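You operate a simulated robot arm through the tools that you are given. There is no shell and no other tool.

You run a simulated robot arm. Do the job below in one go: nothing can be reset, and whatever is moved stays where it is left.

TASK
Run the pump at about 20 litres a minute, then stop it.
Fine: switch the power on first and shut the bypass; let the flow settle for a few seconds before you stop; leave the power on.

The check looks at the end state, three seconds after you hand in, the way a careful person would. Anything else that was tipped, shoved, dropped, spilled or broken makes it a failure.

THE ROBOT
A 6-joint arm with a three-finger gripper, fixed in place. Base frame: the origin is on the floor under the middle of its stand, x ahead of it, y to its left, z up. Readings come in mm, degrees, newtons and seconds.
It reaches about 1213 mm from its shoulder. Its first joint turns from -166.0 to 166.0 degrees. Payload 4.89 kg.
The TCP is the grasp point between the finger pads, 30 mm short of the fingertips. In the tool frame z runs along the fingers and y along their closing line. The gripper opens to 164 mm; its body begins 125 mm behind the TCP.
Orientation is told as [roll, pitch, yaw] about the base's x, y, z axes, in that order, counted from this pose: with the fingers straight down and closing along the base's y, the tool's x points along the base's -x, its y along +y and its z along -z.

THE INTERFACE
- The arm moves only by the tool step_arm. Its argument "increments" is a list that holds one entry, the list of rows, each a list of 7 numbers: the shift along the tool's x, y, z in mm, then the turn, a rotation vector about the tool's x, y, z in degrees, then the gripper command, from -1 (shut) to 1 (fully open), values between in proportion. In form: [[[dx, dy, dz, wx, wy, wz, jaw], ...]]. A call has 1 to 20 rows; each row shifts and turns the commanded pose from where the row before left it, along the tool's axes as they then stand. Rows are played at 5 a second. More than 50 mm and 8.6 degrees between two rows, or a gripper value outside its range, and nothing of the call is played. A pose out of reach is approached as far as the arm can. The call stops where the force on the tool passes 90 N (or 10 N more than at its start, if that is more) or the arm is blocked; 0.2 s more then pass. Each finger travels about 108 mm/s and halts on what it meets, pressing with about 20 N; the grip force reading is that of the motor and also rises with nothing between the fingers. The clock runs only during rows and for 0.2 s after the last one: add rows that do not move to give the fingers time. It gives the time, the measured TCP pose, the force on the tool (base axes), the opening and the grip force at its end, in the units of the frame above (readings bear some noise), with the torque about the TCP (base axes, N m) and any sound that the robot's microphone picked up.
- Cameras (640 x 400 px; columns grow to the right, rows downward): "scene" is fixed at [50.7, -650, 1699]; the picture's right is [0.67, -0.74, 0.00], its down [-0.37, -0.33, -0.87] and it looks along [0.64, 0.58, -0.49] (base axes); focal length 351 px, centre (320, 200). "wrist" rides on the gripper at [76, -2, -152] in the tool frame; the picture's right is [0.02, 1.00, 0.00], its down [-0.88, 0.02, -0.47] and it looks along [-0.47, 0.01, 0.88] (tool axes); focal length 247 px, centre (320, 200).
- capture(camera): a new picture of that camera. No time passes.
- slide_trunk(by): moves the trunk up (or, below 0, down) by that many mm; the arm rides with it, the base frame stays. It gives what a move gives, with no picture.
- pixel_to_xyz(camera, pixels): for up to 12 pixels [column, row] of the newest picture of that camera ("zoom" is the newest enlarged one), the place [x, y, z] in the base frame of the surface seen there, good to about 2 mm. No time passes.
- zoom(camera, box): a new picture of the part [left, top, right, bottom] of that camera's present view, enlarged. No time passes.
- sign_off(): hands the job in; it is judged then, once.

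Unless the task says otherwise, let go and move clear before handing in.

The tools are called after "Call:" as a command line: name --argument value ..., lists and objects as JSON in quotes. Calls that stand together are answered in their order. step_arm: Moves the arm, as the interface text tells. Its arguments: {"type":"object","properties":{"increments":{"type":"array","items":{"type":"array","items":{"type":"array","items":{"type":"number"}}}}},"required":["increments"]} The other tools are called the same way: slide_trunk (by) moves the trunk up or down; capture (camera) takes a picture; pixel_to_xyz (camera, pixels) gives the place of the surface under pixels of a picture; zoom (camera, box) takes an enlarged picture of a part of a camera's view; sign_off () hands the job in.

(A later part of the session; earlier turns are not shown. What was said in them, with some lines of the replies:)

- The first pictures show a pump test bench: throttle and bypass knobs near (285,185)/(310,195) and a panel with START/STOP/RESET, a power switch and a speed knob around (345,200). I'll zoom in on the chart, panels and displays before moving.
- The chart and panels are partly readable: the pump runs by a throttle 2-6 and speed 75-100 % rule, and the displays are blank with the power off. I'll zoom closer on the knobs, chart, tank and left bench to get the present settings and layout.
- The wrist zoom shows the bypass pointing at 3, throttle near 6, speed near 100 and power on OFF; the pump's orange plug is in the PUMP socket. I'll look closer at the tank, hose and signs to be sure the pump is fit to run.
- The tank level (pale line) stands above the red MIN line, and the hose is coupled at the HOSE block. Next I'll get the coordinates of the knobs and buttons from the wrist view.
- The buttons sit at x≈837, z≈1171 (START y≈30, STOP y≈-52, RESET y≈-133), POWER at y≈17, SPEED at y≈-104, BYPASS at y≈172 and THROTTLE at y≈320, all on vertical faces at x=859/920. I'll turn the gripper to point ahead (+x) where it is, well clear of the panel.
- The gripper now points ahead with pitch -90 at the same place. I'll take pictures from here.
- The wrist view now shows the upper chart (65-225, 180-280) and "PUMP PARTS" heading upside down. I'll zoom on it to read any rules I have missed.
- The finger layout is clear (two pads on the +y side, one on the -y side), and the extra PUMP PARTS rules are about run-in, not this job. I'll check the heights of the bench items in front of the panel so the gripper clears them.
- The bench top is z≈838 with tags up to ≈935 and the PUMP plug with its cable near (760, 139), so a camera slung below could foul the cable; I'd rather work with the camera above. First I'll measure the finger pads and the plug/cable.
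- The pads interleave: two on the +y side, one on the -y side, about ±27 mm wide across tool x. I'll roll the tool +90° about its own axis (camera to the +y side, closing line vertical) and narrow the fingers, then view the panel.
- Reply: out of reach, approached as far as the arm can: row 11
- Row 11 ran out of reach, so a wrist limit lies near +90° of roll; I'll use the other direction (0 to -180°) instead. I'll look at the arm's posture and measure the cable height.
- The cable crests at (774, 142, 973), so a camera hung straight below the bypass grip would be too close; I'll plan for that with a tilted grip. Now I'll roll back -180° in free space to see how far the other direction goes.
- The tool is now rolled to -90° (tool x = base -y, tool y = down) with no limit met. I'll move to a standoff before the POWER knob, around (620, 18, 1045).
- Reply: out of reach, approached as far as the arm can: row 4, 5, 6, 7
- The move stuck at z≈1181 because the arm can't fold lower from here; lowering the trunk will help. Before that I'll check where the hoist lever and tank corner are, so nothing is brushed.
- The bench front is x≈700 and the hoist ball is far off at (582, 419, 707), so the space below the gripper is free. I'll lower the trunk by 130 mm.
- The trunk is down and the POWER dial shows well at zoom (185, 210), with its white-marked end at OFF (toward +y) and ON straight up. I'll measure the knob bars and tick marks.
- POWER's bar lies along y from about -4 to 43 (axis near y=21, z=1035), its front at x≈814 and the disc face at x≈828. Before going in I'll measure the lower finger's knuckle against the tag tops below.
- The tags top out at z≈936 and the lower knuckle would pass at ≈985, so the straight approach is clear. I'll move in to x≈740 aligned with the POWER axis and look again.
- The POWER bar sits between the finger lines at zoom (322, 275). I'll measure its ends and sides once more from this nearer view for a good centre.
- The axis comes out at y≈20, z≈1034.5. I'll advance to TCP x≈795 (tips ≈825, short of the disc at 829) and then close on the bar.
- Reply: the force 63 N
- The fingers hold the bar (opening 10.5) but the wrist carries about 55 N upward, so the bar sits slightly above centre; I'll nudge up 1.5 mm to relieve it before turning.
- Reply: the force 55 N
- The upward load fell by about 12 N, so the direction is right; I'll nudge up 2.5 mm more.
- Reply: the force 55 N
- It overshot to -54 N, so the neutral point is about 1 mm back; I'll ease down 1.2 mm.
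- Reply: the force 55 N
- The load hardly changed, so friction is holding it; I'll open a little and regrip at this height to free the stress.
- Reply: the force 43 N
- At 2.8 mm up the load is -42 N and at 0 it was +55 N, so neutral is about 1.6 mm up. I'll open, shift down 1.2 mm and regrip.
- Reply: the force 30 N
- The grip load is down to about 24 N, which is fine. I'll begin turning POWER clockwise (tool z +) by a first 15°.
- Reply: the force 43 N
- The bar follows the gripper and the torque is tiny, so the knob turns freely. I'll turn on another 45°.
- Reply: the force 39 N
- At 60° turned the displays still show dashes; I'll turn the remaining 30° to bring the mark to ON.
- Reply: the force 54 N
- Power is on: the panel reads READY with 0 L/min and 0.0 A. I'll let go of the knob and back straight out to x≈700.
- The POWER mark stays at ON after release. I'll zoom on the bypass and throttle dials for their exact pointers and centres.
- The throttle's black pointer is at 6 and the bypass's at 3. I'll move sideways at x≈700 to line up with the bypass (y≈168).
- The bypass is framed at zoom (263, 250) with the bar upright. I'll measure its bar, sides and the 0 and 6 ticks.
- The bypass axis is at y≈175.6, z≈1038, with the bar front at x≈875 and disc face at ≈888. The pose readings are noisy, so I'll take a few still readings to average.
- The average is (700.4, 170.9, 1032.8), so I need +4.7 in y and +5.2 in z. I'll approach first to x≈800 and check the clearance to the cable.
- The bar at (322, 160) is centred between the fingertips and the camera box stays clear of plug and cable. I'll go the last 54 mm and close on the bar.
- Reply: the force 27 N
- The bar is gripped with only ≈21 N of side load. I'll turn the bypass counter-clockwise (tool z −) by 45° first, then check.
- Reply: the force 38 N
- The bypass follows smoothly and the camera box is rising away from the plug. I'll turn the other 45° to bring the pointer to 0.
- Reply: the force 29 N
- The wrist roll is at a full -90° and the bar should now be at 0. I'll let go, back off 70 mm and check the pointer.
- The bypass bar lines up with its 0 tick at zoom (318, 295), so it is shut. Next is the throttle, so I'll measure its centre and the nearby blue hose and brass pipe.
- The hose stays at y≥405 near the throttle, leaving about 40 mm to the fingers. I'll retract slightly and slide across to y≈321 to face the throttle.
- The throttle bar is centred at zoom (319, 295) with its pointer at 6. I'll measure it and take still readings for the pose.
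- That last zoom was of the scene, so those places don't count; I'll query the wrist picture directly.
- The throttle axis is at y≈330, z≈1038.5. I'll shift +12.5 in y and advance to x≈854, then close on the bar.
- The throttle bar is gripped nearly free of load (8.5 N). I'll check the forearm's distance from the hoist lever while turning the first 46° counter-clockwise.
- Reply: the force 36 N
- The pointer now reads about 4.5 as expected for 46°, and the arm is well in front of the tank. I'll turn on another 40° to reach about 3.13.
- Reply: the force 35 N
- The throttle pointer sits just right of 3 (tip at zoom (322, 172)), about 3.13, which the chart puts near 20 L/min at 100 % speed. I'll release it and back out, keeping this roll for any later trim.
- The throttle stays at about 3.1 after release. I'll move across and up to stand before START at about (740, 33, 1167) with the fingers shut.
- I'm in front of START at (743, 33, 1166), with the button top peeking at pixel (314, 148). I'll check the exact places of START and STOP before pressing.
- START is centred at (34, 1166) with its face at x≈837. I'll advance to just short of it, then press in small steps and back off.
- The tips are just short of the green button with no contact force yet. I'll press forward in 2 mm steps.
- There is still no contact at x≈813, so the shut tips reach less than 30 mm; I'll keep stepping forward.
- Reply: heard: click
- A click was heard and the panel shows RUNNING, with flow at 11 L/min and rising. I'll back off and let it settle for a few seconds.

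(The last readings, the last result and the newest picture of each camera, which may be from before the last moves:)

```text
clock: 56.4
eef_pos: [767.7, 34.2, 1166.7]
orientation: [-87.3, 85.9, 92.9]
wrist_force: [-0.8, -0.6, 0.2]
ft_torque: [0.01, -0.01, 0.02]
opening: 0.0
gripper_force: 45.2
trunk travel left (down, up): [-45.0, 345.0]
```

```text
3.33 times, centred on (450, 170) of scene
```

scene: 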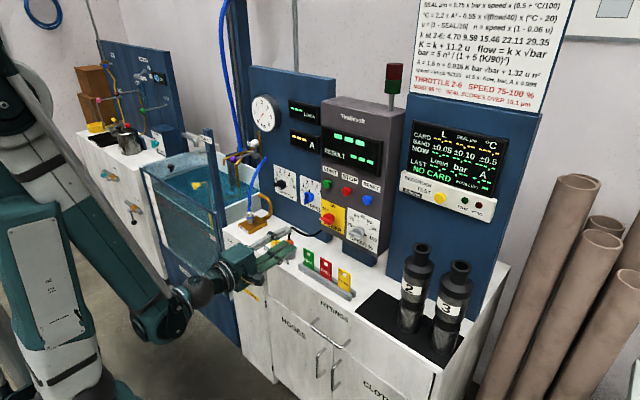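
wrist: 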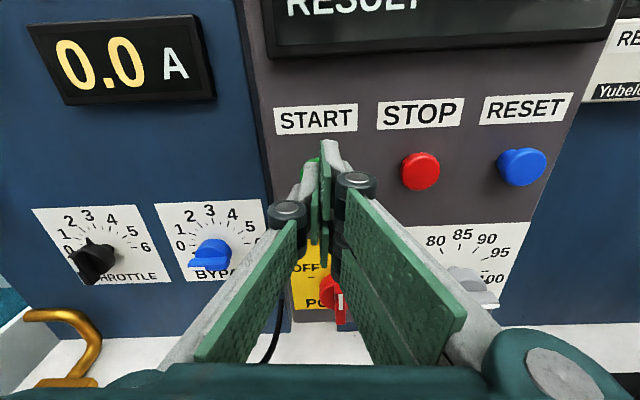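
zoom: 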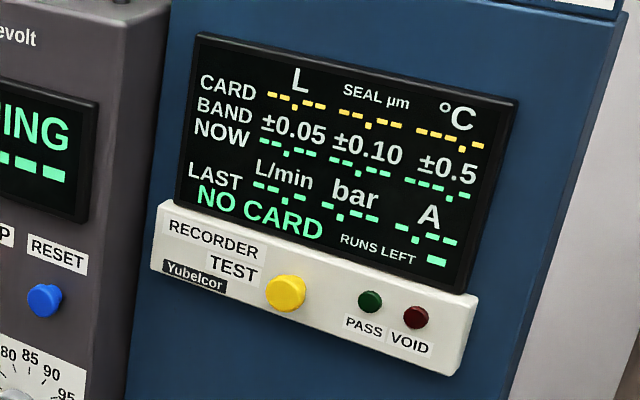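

After about 4 s it shows 17 L/min, 2.7 A and roughly 2.7 bar. I'll wait a few seconds more to see whether it has settled.

Call:
step_arm --increments '[[[0, 0, 0, 0, 0, 0, -1], [0, 0, 0, 0, 0, 0, -1], [0, 0, 0, 0, 0, 0, -1], [0, 0, 0, 0, 0, 0, -1], [0, 0, 0, 0, 0, 0, -1], [0, 0, 0, 0, 0, 0, -1], [0, 0, 0, 0, 0, 0, -1], [0, 0, 0, 0, 0, 0, -1], [0, 0, 0, 0, 0, 0, -1], [0, 0, 0, 0, 0, 0, -1]]]'

Call:
zoom --camera "scene" --box '[260, 90, 400, 230]'

Call:
zoom --camera "scene" --box '[325, 195, 395, 255]'

```text
clock: 58.6
eef_pos: [768.6, 32.9, 1167.4]
orientation: [-87.2, 86.0, 92.8]
wrist_force: [0.7, -0.5, -0.7]
ft_torque: [-0.02, 0.02, 0.01]
opening: 0.0
gripper_force: 44.6
trunk travel left (down, up): [-45.0, 345.0]
```

```text
2.86 times, centred on (330, 160) of scene
```

zoom: 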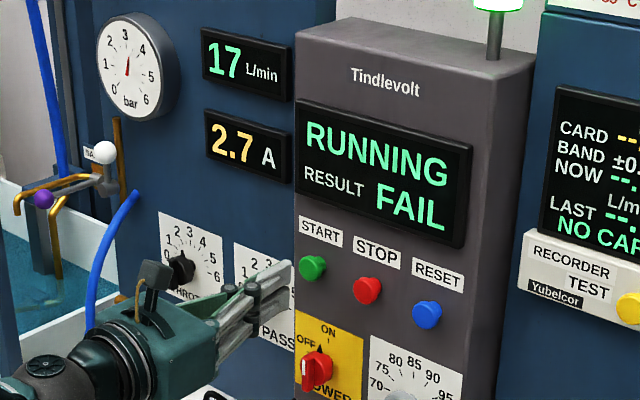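

```text
6.67 times, centred on (360, 225) of scene
```

zoom: 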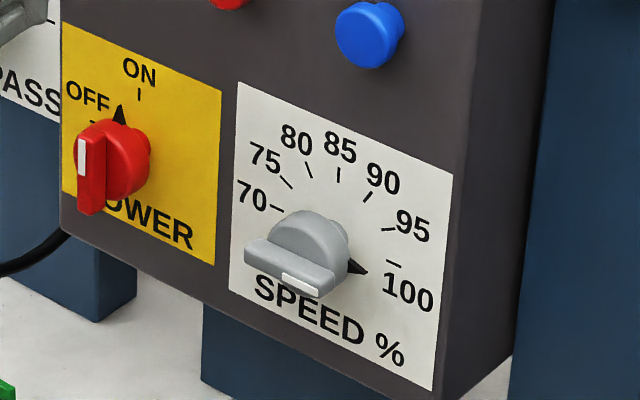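

It has settled at 17 L/min (2.7 A, about 2.6 bar), below 20, so the throttle needs opening to about 3.5, some 11° clockwise. I'll retrace my path to the throttle and take the grip again.

Call:
step_arm --increments '[[[0, 0, -27, 0, 0, 0, -1], [-21.2, -41.1, 0, 0, 0, 0, -1], [-21.2, -41.1, 0, 0, 0, 0, -1], [-21.2, -41.1, 0, 0, 0, 0, -1], [-21.2, -41.1, 0, 0, 0, 0, -1], [-21.2, -41.1, 0, 0, 0, 0, -1], [-21.2, -41.1, 0, 0, 0, 0, -1], [-21.2, -41.1, 0, 0, 0, 0, -0.7], [0, 0, 0, 0, 0, 0, -0.7], [0, 0, 0, 0, 0, 0, -0.7]]]'

Call:
capture --camera "wrist"

Call:
zoom --camera "scene" --box '[260, 90, 400, 230]'

```text
clock: 60.8
eef_pos: [742.9, 333.5, 1039.2]
orientation: [-87.1, 86.0, 92.9]
wrist_force: [0.4, 0.0, -0.1]
ft_torque: [0.01, 0.0, 0.02]
opening: 24.7
gripper_force: 0.2
trunk travel left (down, up): [-45.0, 345.0]
```

```text
taken
```

wrist: 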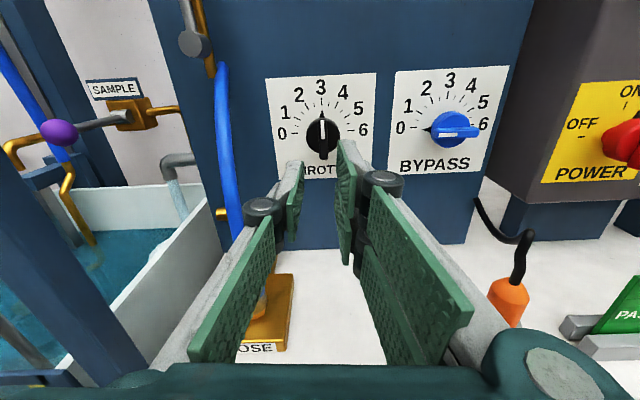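

```text
2.86 times, centred on (330, 160) of scene
```

zoom: 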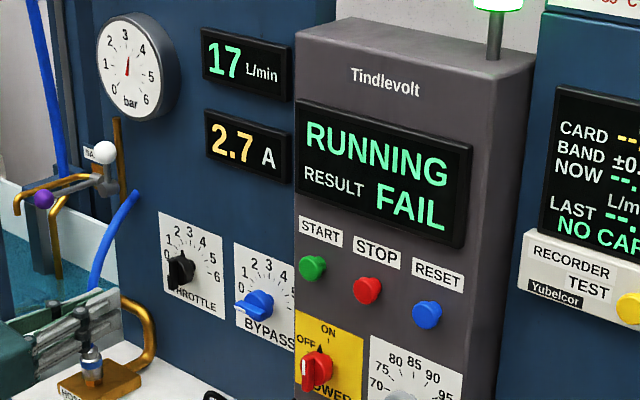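

The readings and the knob at pixel (323, 135) say I'm about 3 mm too far in +y compared with last time. I'll correct by 2.8 mm and advance part way, then check the pose.

Call:
step_arm --increments '[[[0, 2.8, 25, 0, 0, 0, -0.7], [0, 0, 25, 0, 0, 0, -0.7], [0, 0, 20, 0, 0, 0, -0.7], [0, 0, 0, 0, 0, 0, -0.7]]]'

Call:
step_arm --increments '[[[0, 0, 0, 0, 0, 0, -0.7]]]'

Call:
step_arm --increments '[[[0, 0, 0, 0, 0, 0, -0.7]]]'

Call:
capture --camera "wrist"

Call:
zoom --camera "wrist" --box '[240, 80, 400, 200]'

```text
clock: 61.8
eef_pos: [815.3, 331.3, 1039.0]
orientation: [-87.4, 86.0, 92.7]
wrist_force: [-0.4, 0.2, 0.9]
ft_torque: [0.03, 0.05, -0.01]
opening: 24.6
gripper_force: 0.0
trunk travel left (down, up): [-45.0, 345.0]
```

```text
clock: 62.2
eef_pos: [816.6, 332.5, 1038.8]
orientation: [-87.2, 86.0, 92.8]
wrist_force: [-0.7, -0.6, -0.4]
ft_torque: [-0.03, 0.0, -0.03]
opening: 24.5
gripper_force: 0.2
trunk travel left (down, up): [-45.0, 345.0]
```

```text
clock: 62.6
eef_pos: [816.9, 331.1, 1038.6]
orientation: [-87.2, 86.0, 92.8]
wrist_force: [-0.9, -0.3, -0.6]
ft_torque: [0.03, 0.01, 0.01]
opening: 24.6
gripper_force: 0.1
trunk travel left (down, up): [-45.0, 345.0]
```

```text
taken
```

wrist: 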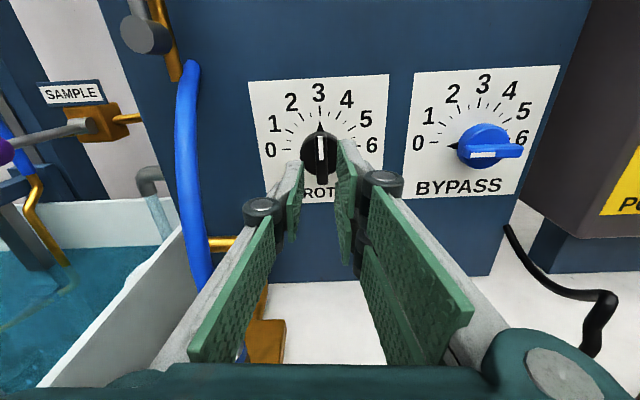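

```text
3.33 times, centred on (320, 140) of wrist
```

zoom: 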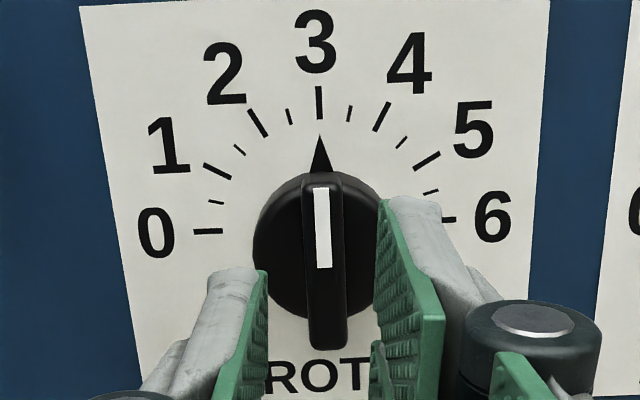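

The pose is good (mean y≈331.6, z≈1038.8) and the bar is between the fingers. I'll advance the last 38 mm with a 1 mm correction and grip.

Call:
step_arm --increments '[[[0, 1.0, 15, 0, 0, 0, -0.7], [0, 0, 12, 0, 0, 0, -0.7], [0, 0, 11, 0, 0, 0, -0.7], [0, 0, 0, 0, 0, 0, -0.7], [0, 0, 0, 0, 0, 0, -0.85], [0, 0, 0, 0, 0, 0, -1], [0, 0, 0, 0, 0, 0, -1], [0, 0, 0, 0, 0, 0, -1]]]'

Call:
zoom --camera "wrist" --box '[240, 80, 400, 200]'

Call:
zoom --camera "scene" --box '[260, 90, 400, 230]'

```text
clock: 64.4
eef_pos: [850.9, 330.3, 1037.9]
orientation: [-87.3, 86.0, 92.8]
wrist_force: [10.6, 11.7, 8.8]
ft_torque: [-0.04, -0.14, 0.34]
opening: 11.1
gripper_force: 44.9
trunk travel left (down, up): [-45.0, 345.0]
```

```text
3.33 times, centred on (320, 140) of wrist
```

zoom: 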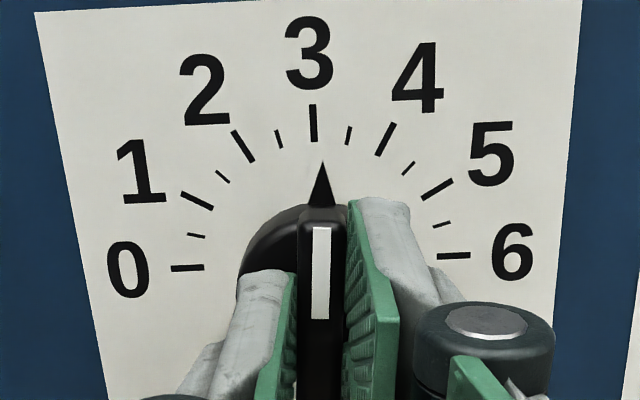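

```text
2.86 times, centred on (330, 160) of scene
```

zoom: 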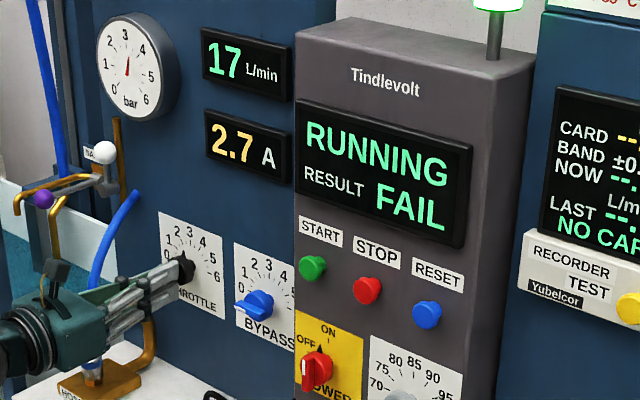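

I have the throttle again with little load, and the display still reads 17. I'll turn it +11.5° clockwise and let it settle 3 s.

Call:
step_arm --increments '[[[0, 0, 0, 0, 0, 4, -1], [0, 0, 0, 0, 0, 4, -1], [0, 0, 0, 0, 0, 3.5, -1], [0, 0, 0, 0, 0, 0, -1], [0, 0, 0, 0, 0, 0, -1], [0, 0, 0, 0, 0, 0, -1], [0, 0, 0, 0, 0, 0, -1], [0, 0, 0, 0, 0, 0, -1], [0, 0, 0, 0, 0, 0, -1], [0, 0, 0, 0, 0, 0, -1], [0, 0, 0, 0, 0, 0, -1], [0, 0, 0, 0, 0, 0, -1], [0, 0, 0, 0, 0, 0, -1], [0, 0, 0, 0, 0, 0, -1], [0, 0, 0, 0, 0, 0, -1], [0, 0, 0, 0, 0, 0, -1], [0, 0, 0, 0, 0, 0, -1], [0, 0, 0, 0, 0, 0, -1]]]'

Call:
zoom --camera "wrist" --box '[240, 80, 400, 200]'

Call:
zoom --camera "scene" --box '[260, 90, 400, 230]'

```text
clock: 68.2
eef_pos: [852.0, 330.4, 1038.0]
orientation: [-89.3, 74.6, 90.7]
wrist_force: [33.2, 44.0, 29.2]
ft_torque: [-0.09, -0.74, 0.96]
opening: 11.1
gripper_force: 44.9
trunk travel left (down, up): [-45.0, 345.0]
```

```text
3.33 times, centred on (320, 140) of wrist
```

zoom: 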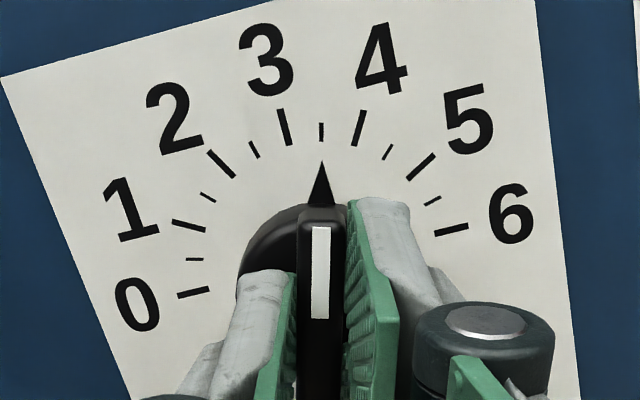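

```text
2.86 times, centred on (330, 160) of scene
```

zoom: 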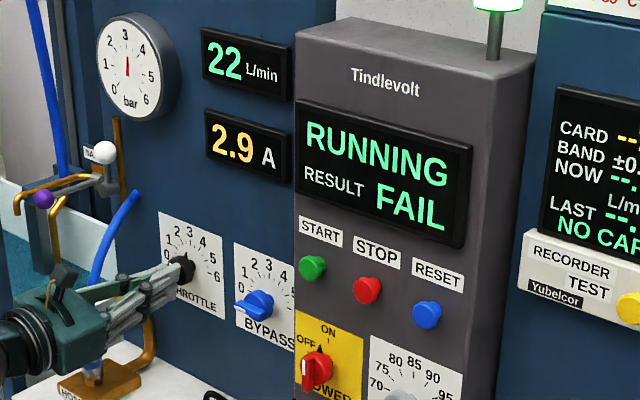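

It now reads 22 L/min with the pointer at 3.5, a slope of roughly 0.4 L/min per degree. I'll turn back 4.5° and let it settle.

Call:
step_arm --increments '[[[0, 0, 0, 0, 0, -2.5, -1], [0, 0, 0, 0, 0, -2, -1], [0, 0, 0, 0, 0, 0, -1], [0, 0, 0, 0, 0, 0, -1], [0, 0, 0, 0, 0, 0, -1], [0, 0, 0, 0, 0, 0, -1], [0, 0, 0, 0, 0, 0, -1], [0, 0, 0, 0, 0, 0, -1], [0, 0, 0, 0, 0, 0, -1], [0, 0, 0, 0, 0, 0, -1], [0, 0, 0, 0, 0, 0, -1], [0, 0, 0, 0, 0, 0, -1], [0, 0, 0, 0, 0, 0, -1], [0, 0, 0, 0, 0, 0, -1], [0, 0, 0, 0, 0, 0, -1], [0, 0, 0, 0, 0, 0, -1], [0, 0, 0, 0, 0, 0, -1], [0, 0, 0, 0, 0, 0, -1]]]'

Call:
zoom --camera "wrist" --box '[240, 80, 400, 200]'

Call:
zoom --camera "scene" --box '[260, 90, 400, 230]'

```text
clock: 72.0
eef_pos: [850.6, 330.7, 1038.1]
orientation: [-88.8, 79.1, 91.1]
wrist_force: [1.3, 43.1, -4.8]
ft_torque: [-0.09, 0.28, 1.11]
opening: 10.6
gripper_force: 45.5
trunk travel left (down, up): [-45.0, 345.0]
```

```text
3.33 times, centred on (320, 140) of wrist
```

zoom: 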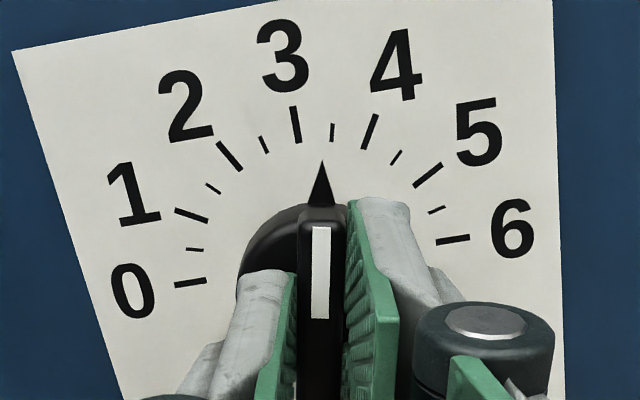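

```text
2.86 times, centred on (330, 160) of scene
```

zoom: 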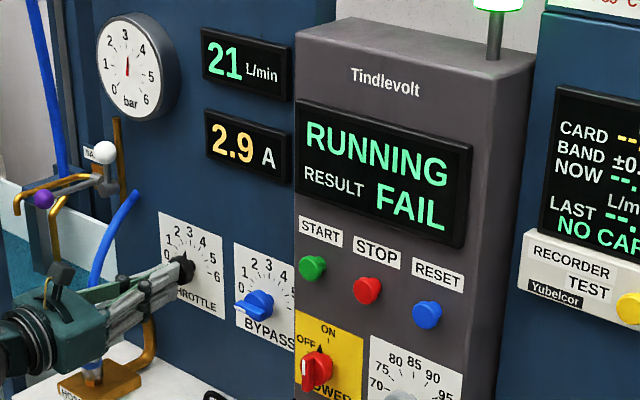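

It reads 21 now. I'll turn back 2° more, wait, and then check before and after letting go.

Call:
step_arm --increments '[[[0, 0, 0, 0, 0, -2, -1], [0, 0, 0, 0, 0, 0, -1], [0, 0, 0, 0, 0, 0, -1], [0, 0, 0, 0, 0, 0, -1], [0, 0, 0, 0, 0, 0, -1], [0, 0, 0, 0, 0, 0, -1], [0, 0, 0, 0, 0, 0, -1], [0, 0, 0, 0, 0, 0, -1], [0, 0, 0, 0, 0, 0, -1], [0, 0, 0, 0, 0, 0, -1], [0, 0, 0, 0, 0, 0, -1], [0, 0, 0, 0, 0, 0, -1], [0, 0, 0, 0, 0, 0, -1], [0, 0, 0, 0, 0, 0, -1], [0, 0, 0, 0, 0, 0, -1]]]'

Call:
zoom --camera "scene" --box '[260, 90, 400, 230]'

```text
clock: 75.2
eef_pos: [851.8, 331.8, 1038.4]
orientation: [-88.5, 81.1, 91.5]
wrist_force: [-6.5, 41.6, -16.2]
ft_torque: [-0.1, 0.47, 0.98]
opening: 10.8
gripper_force: 44.8
trunk travel left (down, up): [-45.0, 345.0]
```

```text
2.86 times, centred on (330, 160) of scene
```

zoom: 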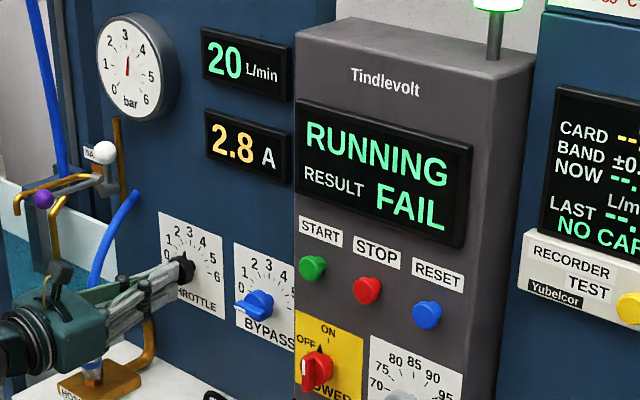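

It reads 20 L/min at 2.8 A. I'll let go of the throttle, back out and see that the flow holds.

Call:
step_arm --increments '[[[0, 0, 0, 0, 0, 0, -0.85], [0, 0, 0, 0, 0, 0, -0.7], [0, 0, 0, 0, 0, 0, -0.7], [0, 0, -20, 0, 0, 0, -0.7], [0, 0, -40, 0, 0, 0, -0.7], [0, 0, -50, 0, 0, 0, -0.8], [0, 0, 0, 0, 0, 0, -1], [0, 0, 0, 0, 0, 0, -1], [0, 0, 0, 0, 0, 0, -1], [0, 0, 0, 0, 0, 0, -1], [0, 0, 0, 0, 0, 0, -1], [0, 0, 0, 0, 0, 0, -1], [0, 0, 0, 0, 0, 0, -1], [0, 0, 0, 0, 0, 0, -1]]]'

Call:
zoom --camera "scene" --box '[260, 90, 400, 230]'

Call:
zoom --camera "wrist" --box '[240, 60, 480, 200]'

```text
clock: 78.2
eef_pos: [740.7, 328.2, 1036.1]
orientation: [-88.8, 81.0, 91.3]
wrist_force: [0.3, 1.0, 0.1]
ft_torque: [-0.01, 0.0, -0.01]
opening: 0.0
gripper_force: 20.5
trunk travel left (down, up): [-45.0, 345.0]
```

```text
2.86 times, centred on (330, 160) of scene
```

zoom: 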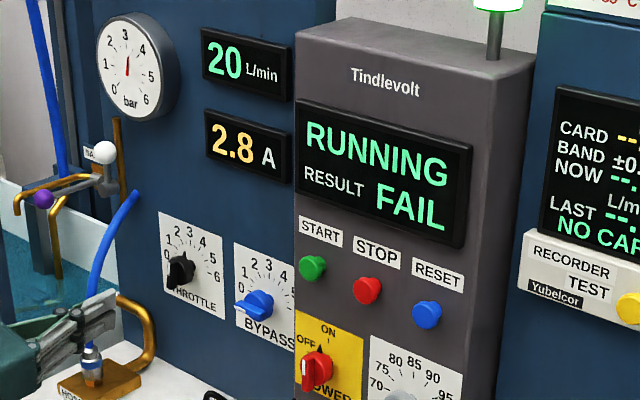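

```text
2.67 times, centred on (360, 130) of wrist
```

zoom: 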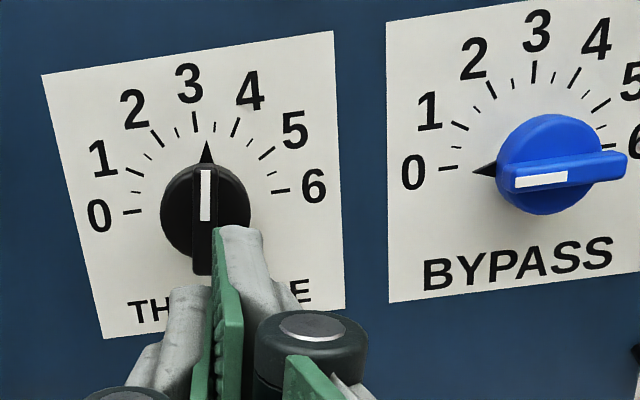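

The flow holds at 20 L/min with the throttle released near 3.3 and the bypass at 0. Now I'll move to stand before STOP at about (742, -46, 1166), fingers shut.

Call:
step_arm --increments '[[[20.6, 39.1, 0, 0, 0, 0, -1], [20.6, 39.1, 0, 0, 0, 0, -1], [20.6, 39.1, 0, 0, 0, 0, -1], [20.6, 39.1, 0, 0, 0, 0, -1], [20.6, 39.1, 0, 0, 0, 0, -1], [20.6, 39.1, 0, 0, 0, 0, -1], [20.6, 39.1, 0, 0, 0, 0, -1], [20.6, 39.1, 0, 0, 0, 0, -1], [20.6, 39.1, 0, 0, 0, 0, -1], [0, 0, 0, 0, 0, 0, -1]]]'

Call:
step_arm --increments '[[[0, 0, 0, 0, 0, 0, -1]]]'

Call:
step_arm --increments '[[[0, 0, 0, 0, 0, 0, -1]]]'

Call:
capture --camera "wrist"

Call:
zoom --camera "scene" --box '[260, 90, 400, 230]'

```text
clock: 80.4
eef_pos: [742.7, -48.0, 1167.8]
orientation: [-88.7, 81.0, 91.3]
wrist_force: [0.4, 1.1, 0.4]
ft_torque: [0.01, 0.01, -0.1]
opening: 0.0
gripper_force: 20.5
trunk travel left (down, up): [-45.0, 345.0]
```

```text
clock: 80.8
eef_pos: [743.3, -49.2, 1167.2]
orientation: [-88.9, 81.1, 91.3]
wrist_force: [-0.5, 0.2, -0.1]
ft_torque: [-0.02, 0.02, -0.03]
opening: 0.0
gripper_force: 19.7
trunk travel left (down, up): [-45.0, 345.0]
```

```text
clock: 81.2
eef_pos: [741.4, -48.4, 1168.1]
orientation: [-88.7, 81.0, 91.3]
wrist_force: [-0.8, -0.2, 0.6]
ft_torque: [0.02, 0.0, 0.0]
opening: 0.0
gripper_force: 20.1
trunk travel left (down, up): [-45.0, 345.0]
```

```text
taken
```

wrist: 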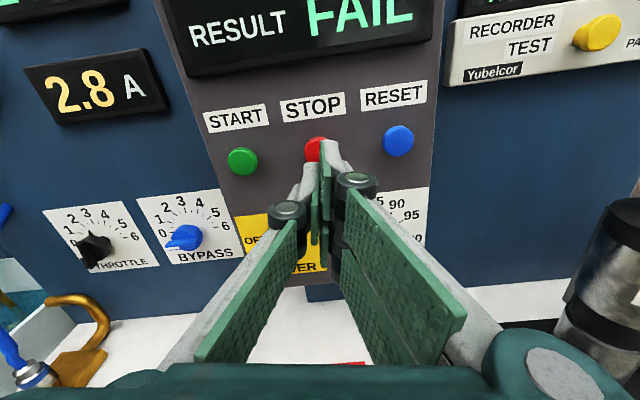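

```text
2.86 times, centred on (330, 160) of scene
```

zoom: 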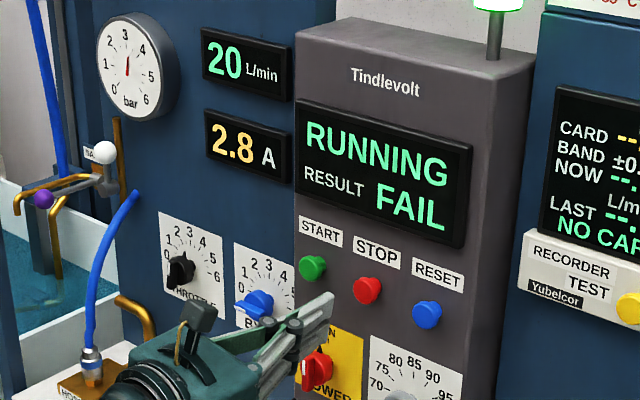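

STOP is straight ahead (red at pixel (315, 150)) and the flow has held 20 L/min for several seconds. I'll advance to just short of the button and then press in small steps.

Call:
step_arm --increments '[[[0, -2, 25, 0, 0, 0, -1], [0, 0, 25, 0, 0, 0, -1], [0, 0, 18, 0, 0, 0, -1], [0, 0, 2, 0, 0, 0, -1], [0, 0, 2, 0, 0, 0, -1], [0, 0, 2, 0, 0, 0, -1], [0, 0, 0, 0, 0, 0, -1]]]'

Call:
zoom --camera "scene" --box '[260, 90, 400, 230]'

```text
clock: 82.8
eef_pos: [815.8, -46.6, 1168.2]
orientation: [-88.8, 81.0, 91.1]
wrist_force: [-3.5, 0.6, -1.1]
ft_torque: [0.01, 0.07, -0.02]
opening: 0.1
gripper_force: 45.2
trunk travel left (down, up): [-45.0, 345.0]
heard: click
```

```text
2.86 times, centred on (330, 160) of scene
```

zoom: 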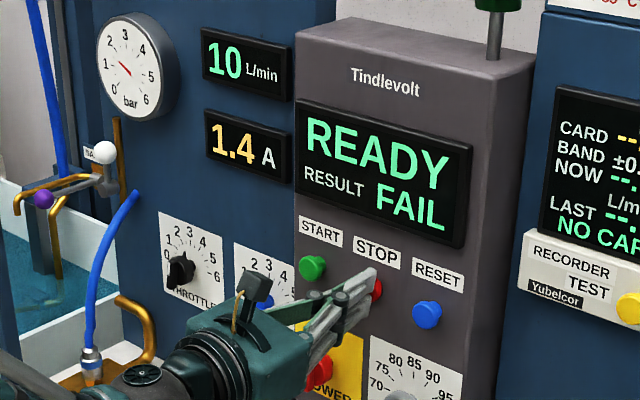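

The click was heard and the panel went to READY with the flow falling (10 L/min). I'll back away from the button to a clear place and watch it run down.

Call:
step_arm --increments '[[[0, 0, -8, 0, 0, 0, -1], [0, 0, -25, 0, 0, 0, -1], [0, 0, -40, 0, 0, 0, -1], [0, 0, -40, 0, 0, 0, -1], [0, 0, 0, 0, 0, 0, -1], [0, 0, 0, 0, 0, 0, -1], [0, 0, 0, 0, 0, 0, -1], [0, 0, 0, 0, 0, 0, -1], [0, 0, 0, 0, 0, 0, -1], [0, 0, 0, 0, 0, 0, -1], [0, 0, 0, 0, 0, 0, -1], [0, 0, 0, 0, 0, 0, -1], [0, 0, 0, 0, 0, 0, -1], [0, 0, 0, 0, 0, 0, -1]]]'

Call:
capture --camera "scene"

Call:
zoom --camera "scene" --box '[260, 90, 400, 230]'

Call:
zoom --camera "scene" --box '[380, 110, 520, 230]'

Call:
capture --camera "wrist"

```text
clock: 85.8
eef_pos: [704.1, -46.9, 1167.5]
orientation: [-88.8, 81.1, 91.2]
wrist_force: [-1.0, 0.3, -0.5]
ft_torque: [-0.01, -0.03, 0.0]
opening: 0.0
gripper_force: 45.0
trunk travel left (down, up): [-45.0, 345.0]
```

```text
taken
```

scene: 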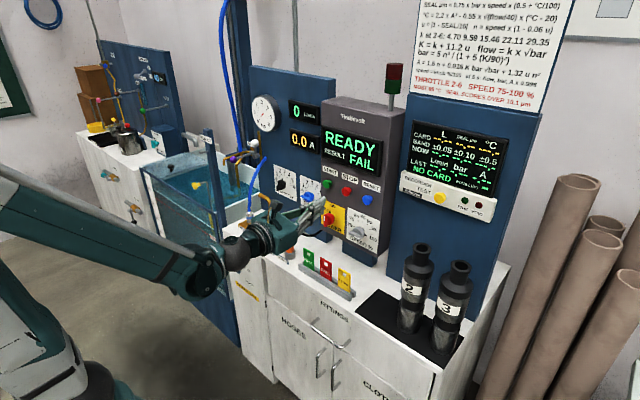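

```text
2.86 times, centred on (330, 160) of scene
```

zoom: 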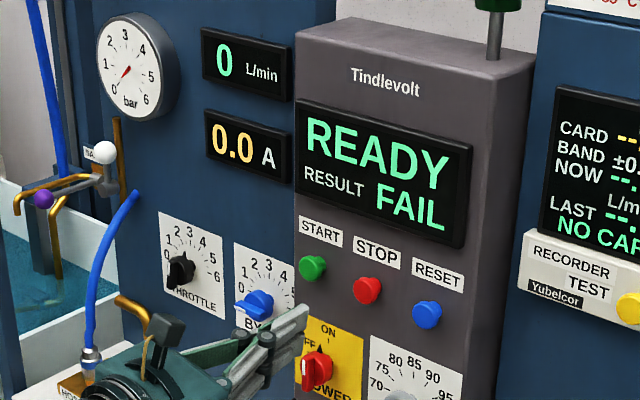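

```text
3.33 times, centred on (450, 170) of scene
```

zoom: 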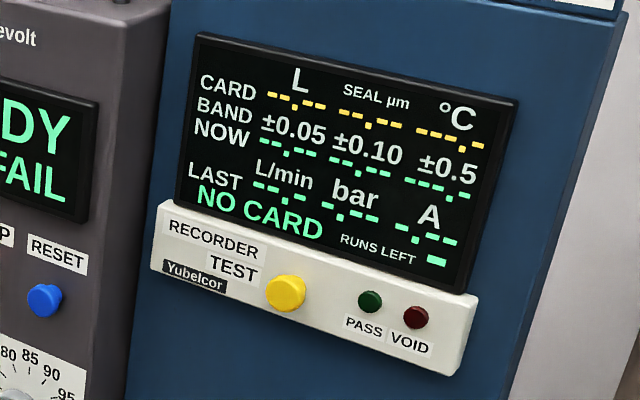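

```text
taken
```

wrist: 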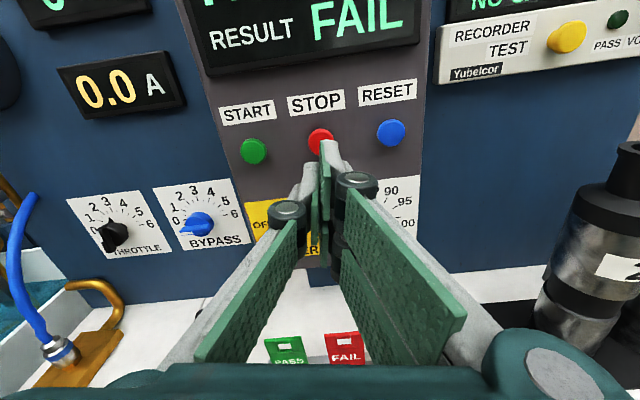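

The pump is stopped (0 L/min, 0.0 A) with READY showing, but the panel's result was taken about 5 s after the start, when the flow was still 17. Since the throttle is now set, I'll make one clean run at 20 from start to stop, first lining up with START again.

Call:
step_arm --increments '[[[-6.8, -39.9, 0, 0, 0, 0, -1], [-6.8, -39.9, 0, 0, 0, 0, -1], [0, 0, 38, 0, 0, 0, -1], [0, 0, 0, 0, 0, 0, -1]]]'

Call:
step_arm --increments '[[[0, 0, 0, 0, 0, 0, -1]]]'

Call:
step_arm --increments '[[[0, 0, 0, 0, 0, 0, -1]]]'

Call:
capture --camera "wrist"

```text
clock: 86.8
eef_pos: [743.2, 32.8, 1167.7]
orientation: [-88.8, 81.1, 91.2]
wrist_force: [0.2, 0.3, 0.2]
ft_torque: [-0.03, 0.07, 0.07]
opening: 0.0
gripper_force: 44.8
trunk travel left (down, up): [-45.0, 345.0]
```

```text
clock: 87.2
eef_pos: [743.7, 33.6, 1167.8]
orientation: [-88.8, 81.0, 91.3]
wrist_force: [0.2, -0.3, 0.0]
ft_torque: [0.01, -0.05, 0.01]
opening: 0.0
gripper_force: 44.8
trunk travel left (down, up): [-45.0, 345.0]
```

```text
clock: 87.6
eef_pos: [743.3, 33.3, 1167.7]
orientation: [-88.7, 81.0, 91.3]
wrist_force: [0.3, -0.6, 0.5]
ft_torque: [-0.02, 0.04, 0.0]
opening: 0.0
gripper_force: 44.9
trunk travel left (down, up): [-45.0, 345.0]
```

```text
taken
```

wrist: 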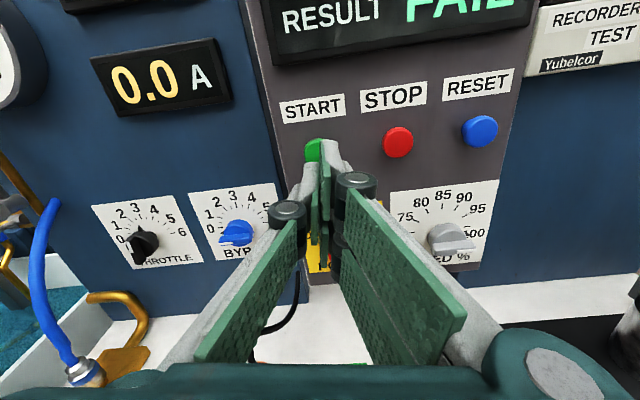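

I'm lined up at (743, 33.3, 1167.7) with START at pixel (314, 148). I'll press it in small steps as before.

Call:
step_arm --increments '[[[0, 0, 25, 0, 0, 0, -1], [0, 0, 25, 0, 0, 0, -1], [0, 0, 18, 0, 0, 0, -1], [0, 0, 2, 0, 0, 0, -1], [0, 0, 2, 0, 0, 0, -1], [0, 0, 2, 0, 0, 0, -1], [0, 0, 0, 0, 0, 0, -1]]]'

Call:
zoom --camera "scene" --box '[260, 90, 400, 230]'

```text
clock: 89.2
eef_pos: [815.0, 34.7, 1167.6]
orientation: [-88.8, 81.0, 91.2]
wrist_force: [-3.1, 1.2, -0.6]
ft_torque: [0.05, 0.01, 0.06]
opening: 0.1
gripper_force: 45.0
trunk travel left (down, up): [-45.0, 345.0]
heard: click
```

```text
2.86 times, centred on (330, 160) of scene
```

zoom: 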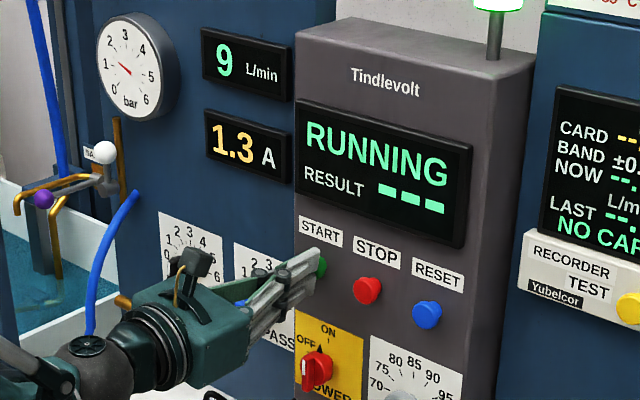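

It is RUNNING with the flow climbing and the result cleared. I'll back off, move over to STOP's standoff and wait for it to settle.

Call:
step_arm --increments '[[[0, 0, -8, 0, 0, 0, -1], [0, 0, -25, 0, 0, 0, -1], [0, 0, -41, 0, 0, 0, -1], [6.8, 39.9, 0, 0, 0, 0, -1], [6.8, 39.9, 0, 0, 0, 0, -1], [0, 0, 0, 0, 0, 0, -1], [0, 0, 0, 0, 0, 0, -1], [0, 0, 0, 0, 0, 0, -1], [0, 0, 0, 0, 0, 0, -1], [0, 0, 0, 0, 0, 0, -1], [0, 0, 0, 0, 0, 0, -1], [0, 0, 0, 0, 0, 0, -1], [0, 0, 0, 0, 0, 0, -1], [0, 0, 0, 0, 0, 0, -1], [0, 0, 0, 0, 0, 0, -1], [0, 0, 0, 0, 0, 0, -1], [0, 0, 0, 0, 0, 0, -1], [0, 0, 0, 0, 0, 0, -1], [0, 0, 0, 0, 0, 0, -1], [0, 0, 0, 0, 0, 0, -1]]]'

Call:
step_arm --increments '[[[0, 0, 0, 0, 0, 0, -1], [0, 0, 0, 0, 0, 0, -1], [0, 0, 0, 0, 0, 0, -1], [0, 0, 0, 0, 0, 0, -1], [0, 0, 0, 0, 0, 0, -1], [0, 0, 0, 0, 0, 0, -1], [0, 0, 0, 0, 0, 0, -1], [0, 0, 0, 0, 0, 0, -1], [0, 0, 0, 0, 0, 0, -1], [0, 0, 0, 0, 0, 0, -1], [0, 0, 0, 0, 0, 0, -1], [0, 0, 0, 0, 0, 0, -1], [0, 0, 0, 0, 0, 0, -1], [0, 0, 0, 0, 0, 0, -1]]]'

Call:
zoom --camera "scene" --box '[260, 90, 400, 230]'

Call:
capture --camera "wrist"

```text
clock: 93.4
eef_pos: [741.2, -45.8, 1164.8]
orientation: [-88.8, 80.9, 91.3]
wrist_force: [-1.5, 0.2, -0.1]
ft_torque: [-0.01, -0.03, -0.01]
opening: 0.0
gripper_force: 45.0
trunk travel left (down, up): [-45.0, 345.0]
```

```text
clock: 96.4
eef_pos: [740.9, -45.3, 1166.0]
orientation: [-88.7, 81.0, 91.3]
wrist_force: [0.3, 0.3, -0.3]
ft_torque: [0.0, 0.0, 0.01]
opening: 0.0
gripper_force: 44.5
trunk travel left (down, up): [-45.0, 345.0]
```

```text
2.86 times, centred on (330, 160) of scene
```

zoom: 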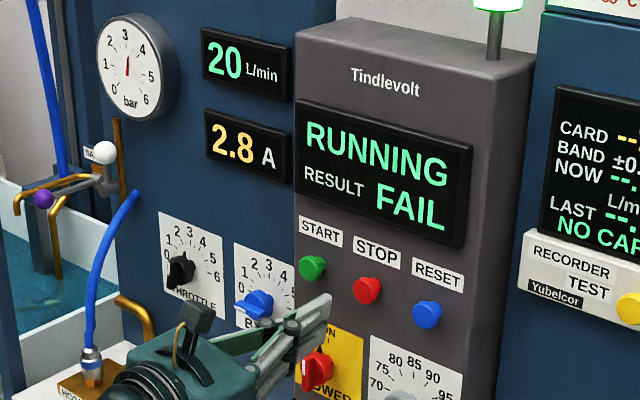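

```text
taken
```

wrist: 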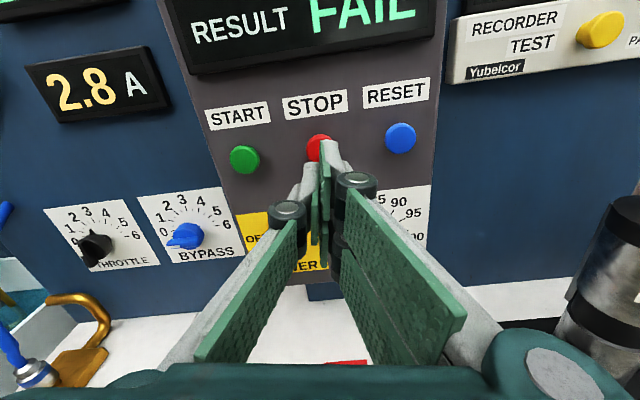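

The flow has been steady at 20 L/min (2.8 A) for several seconds; the FAIL is the bench's own verdict on the pump and not part of this job. I'll press STOP now.

Call:
step_arm --increments '[[[0, 0, 25, 0, 0, 0, -1], [0, 0, 25, 0, 0, 0, -1], [0, 0, 18, 0, 0, 0, -1], [0, 0, 2, 0, 0, 0, -1], [0, 0, 2, 0, 0, 0, -1], [0, 0, 2, 0, 0, 0, -1], [0, 0, 2, 0, 0, 0, -1], [0, 0, 0, 0, 0, 0, -1]]]'

Call:
zoom --camera "scene" --box '[260, 90, 400, 230]'

```text
clock: 98.2
eef_pos: [816.8, -46.3, 1168.1]
orientation: [-88.8, 81.0, 91.3]
wrist_force: [-3.4, -0.2, 0.4]
ft_torque: [-0.03, -0.04, -0.03]
opening: 6.0
gripper_force: 45.5
trunk travel left (down, up): [-45.0, 345.0]
heard: click
```

```text
2.86 times, centred on (330, 160) of scene
```

zoom: 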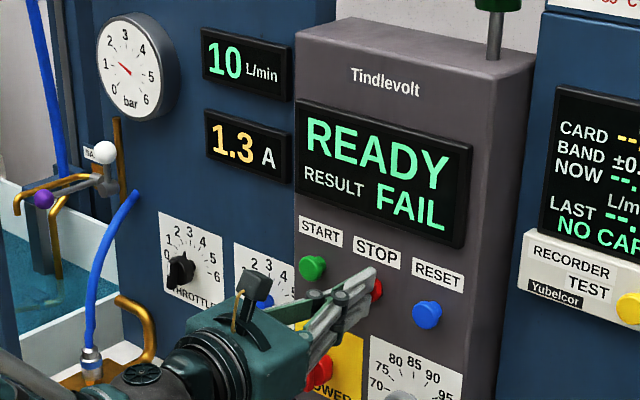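

STOP clicked, the lamp is out and the panel is back at READY with the flow falling. I'll back well clear and check the whole scene.

Call:
step_arm --increments '[[[0, 0, -8, 0, 0, 0, -1], [0, 0, -25, 0, 0, 0, -1], [0, 0, -40, 0, 0, 0, -1], [0, 0, -40, 0, 0, 0, -0.8], [0, 0, -40, 0, 0, 0, -0.6], [0, 0, -20, 0, 0, 0, -0.6], [0, 0, 0, 0, 0, 0, -0.6], [0, 0, 0, 0, 0, 0, -0.6], [0, 0, 0, 0, 0, 0, -0.6], [0, 0, 0, 0, 0, 0, -0.6], [0, 0, 0, 0, 0, 0, -0.6], [0, 0, 0, 0, 0, 0, -0.6], [0, 0, 0, 0, 0, 0, -0.6], [0, 0, 0, 0, 0, 0, -0.6], [0, 0, 0, 0, 0, 0, -0.6], [0, 0, 0, 0, 0, 0, -0.6]]]'

Call:
capture --camera "scene"

Call:
zoom --camera "scene" --box '[260, 90, 400, 250]'

Call:
capture --camera "wrist"

Call:
zoom --camera "wrist" --box '[100, 100, 320, 260]'

```text
clock: 101.6
eef_pos: [644.7, -45.4, 1168.4]
orientation: [-88.8, 81.1, 91.3]
wrist_force: [-0.4, -1.0, 1.0]
ft_torque: [-0.02, -0.02, 0.0]
opening: 32.8
gripper_force: 0.1
trunk travel left (down, up): [-45.0, 345.0]
```

```text
taken
```

scene: 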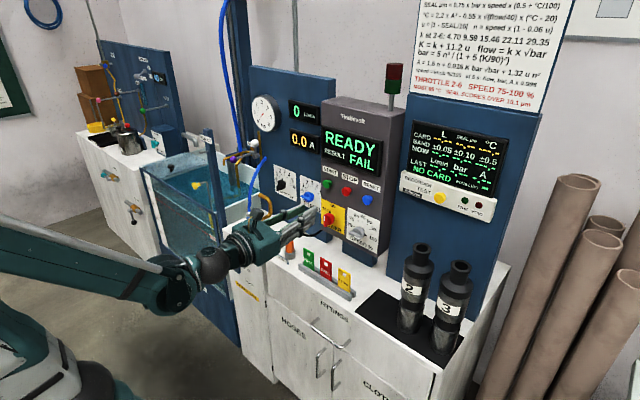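

```text
2.50 times, centred on (330, 170) of scene
```

zoom: 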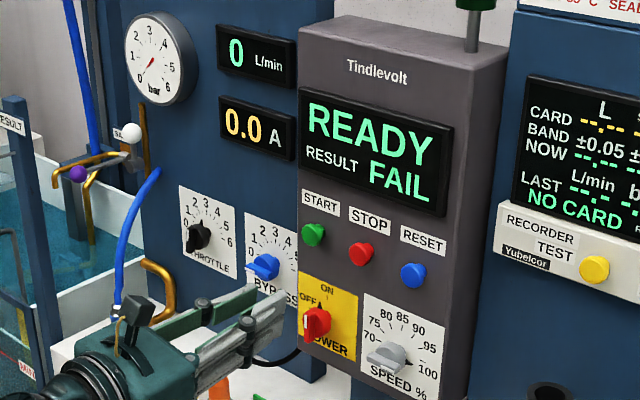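

```text
taken
```

wrist: 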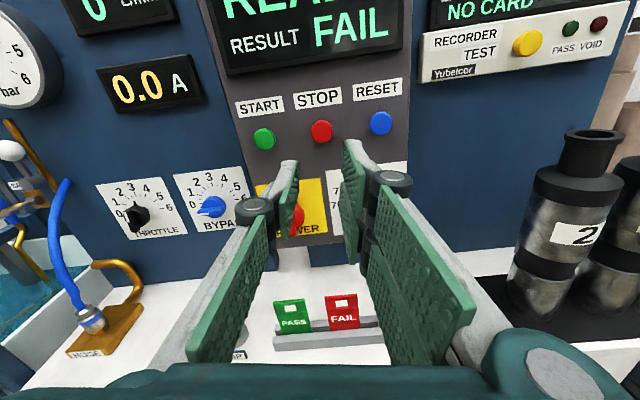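

```text
2.50 times, centred on (210, 180) of wrist
```

zoom: 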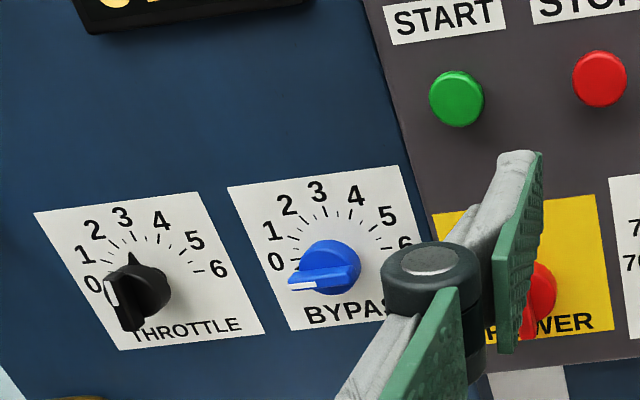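

The pump reads 0 L/min and 0.0 A with READY still lit. Power is ON, the bypass is at 0 (zoom (300, 285)), the throttle stands at the 20 L/min setting, and nothing on the bench has moved. The gripper is clear at x≈645, so I'm handing in.

Call:
sign_off

```text
The job is handed in.
```

The pump ran at 20 L/min and is now stopped, with the power still on and the bypass shut at 0.

- **Runs:** I ran it twice. The first run settled at 17 L/min, so I opened the throttle from about 3.1 until the display read 20, then stopped. I then started it again at that setting. About 7 seconds after that start it read 20 L/min and 2.8 A, and I stopped it.
- **FAIL on the panel:** Both runs ended with RESULT FAIL, and it is still showing. That is the bench's own verdict on the pump. I did nothing about it, since a pass wasn't part of the job.
- **How it stands:** The panel shows READY with 0 L/min and 0.0 A. The throttle is left at the 20 L/min setting, a little above 3, and the speed knob was not touched. Nothing else looked moved in the last pictures, and the gripper is clear of the panel.
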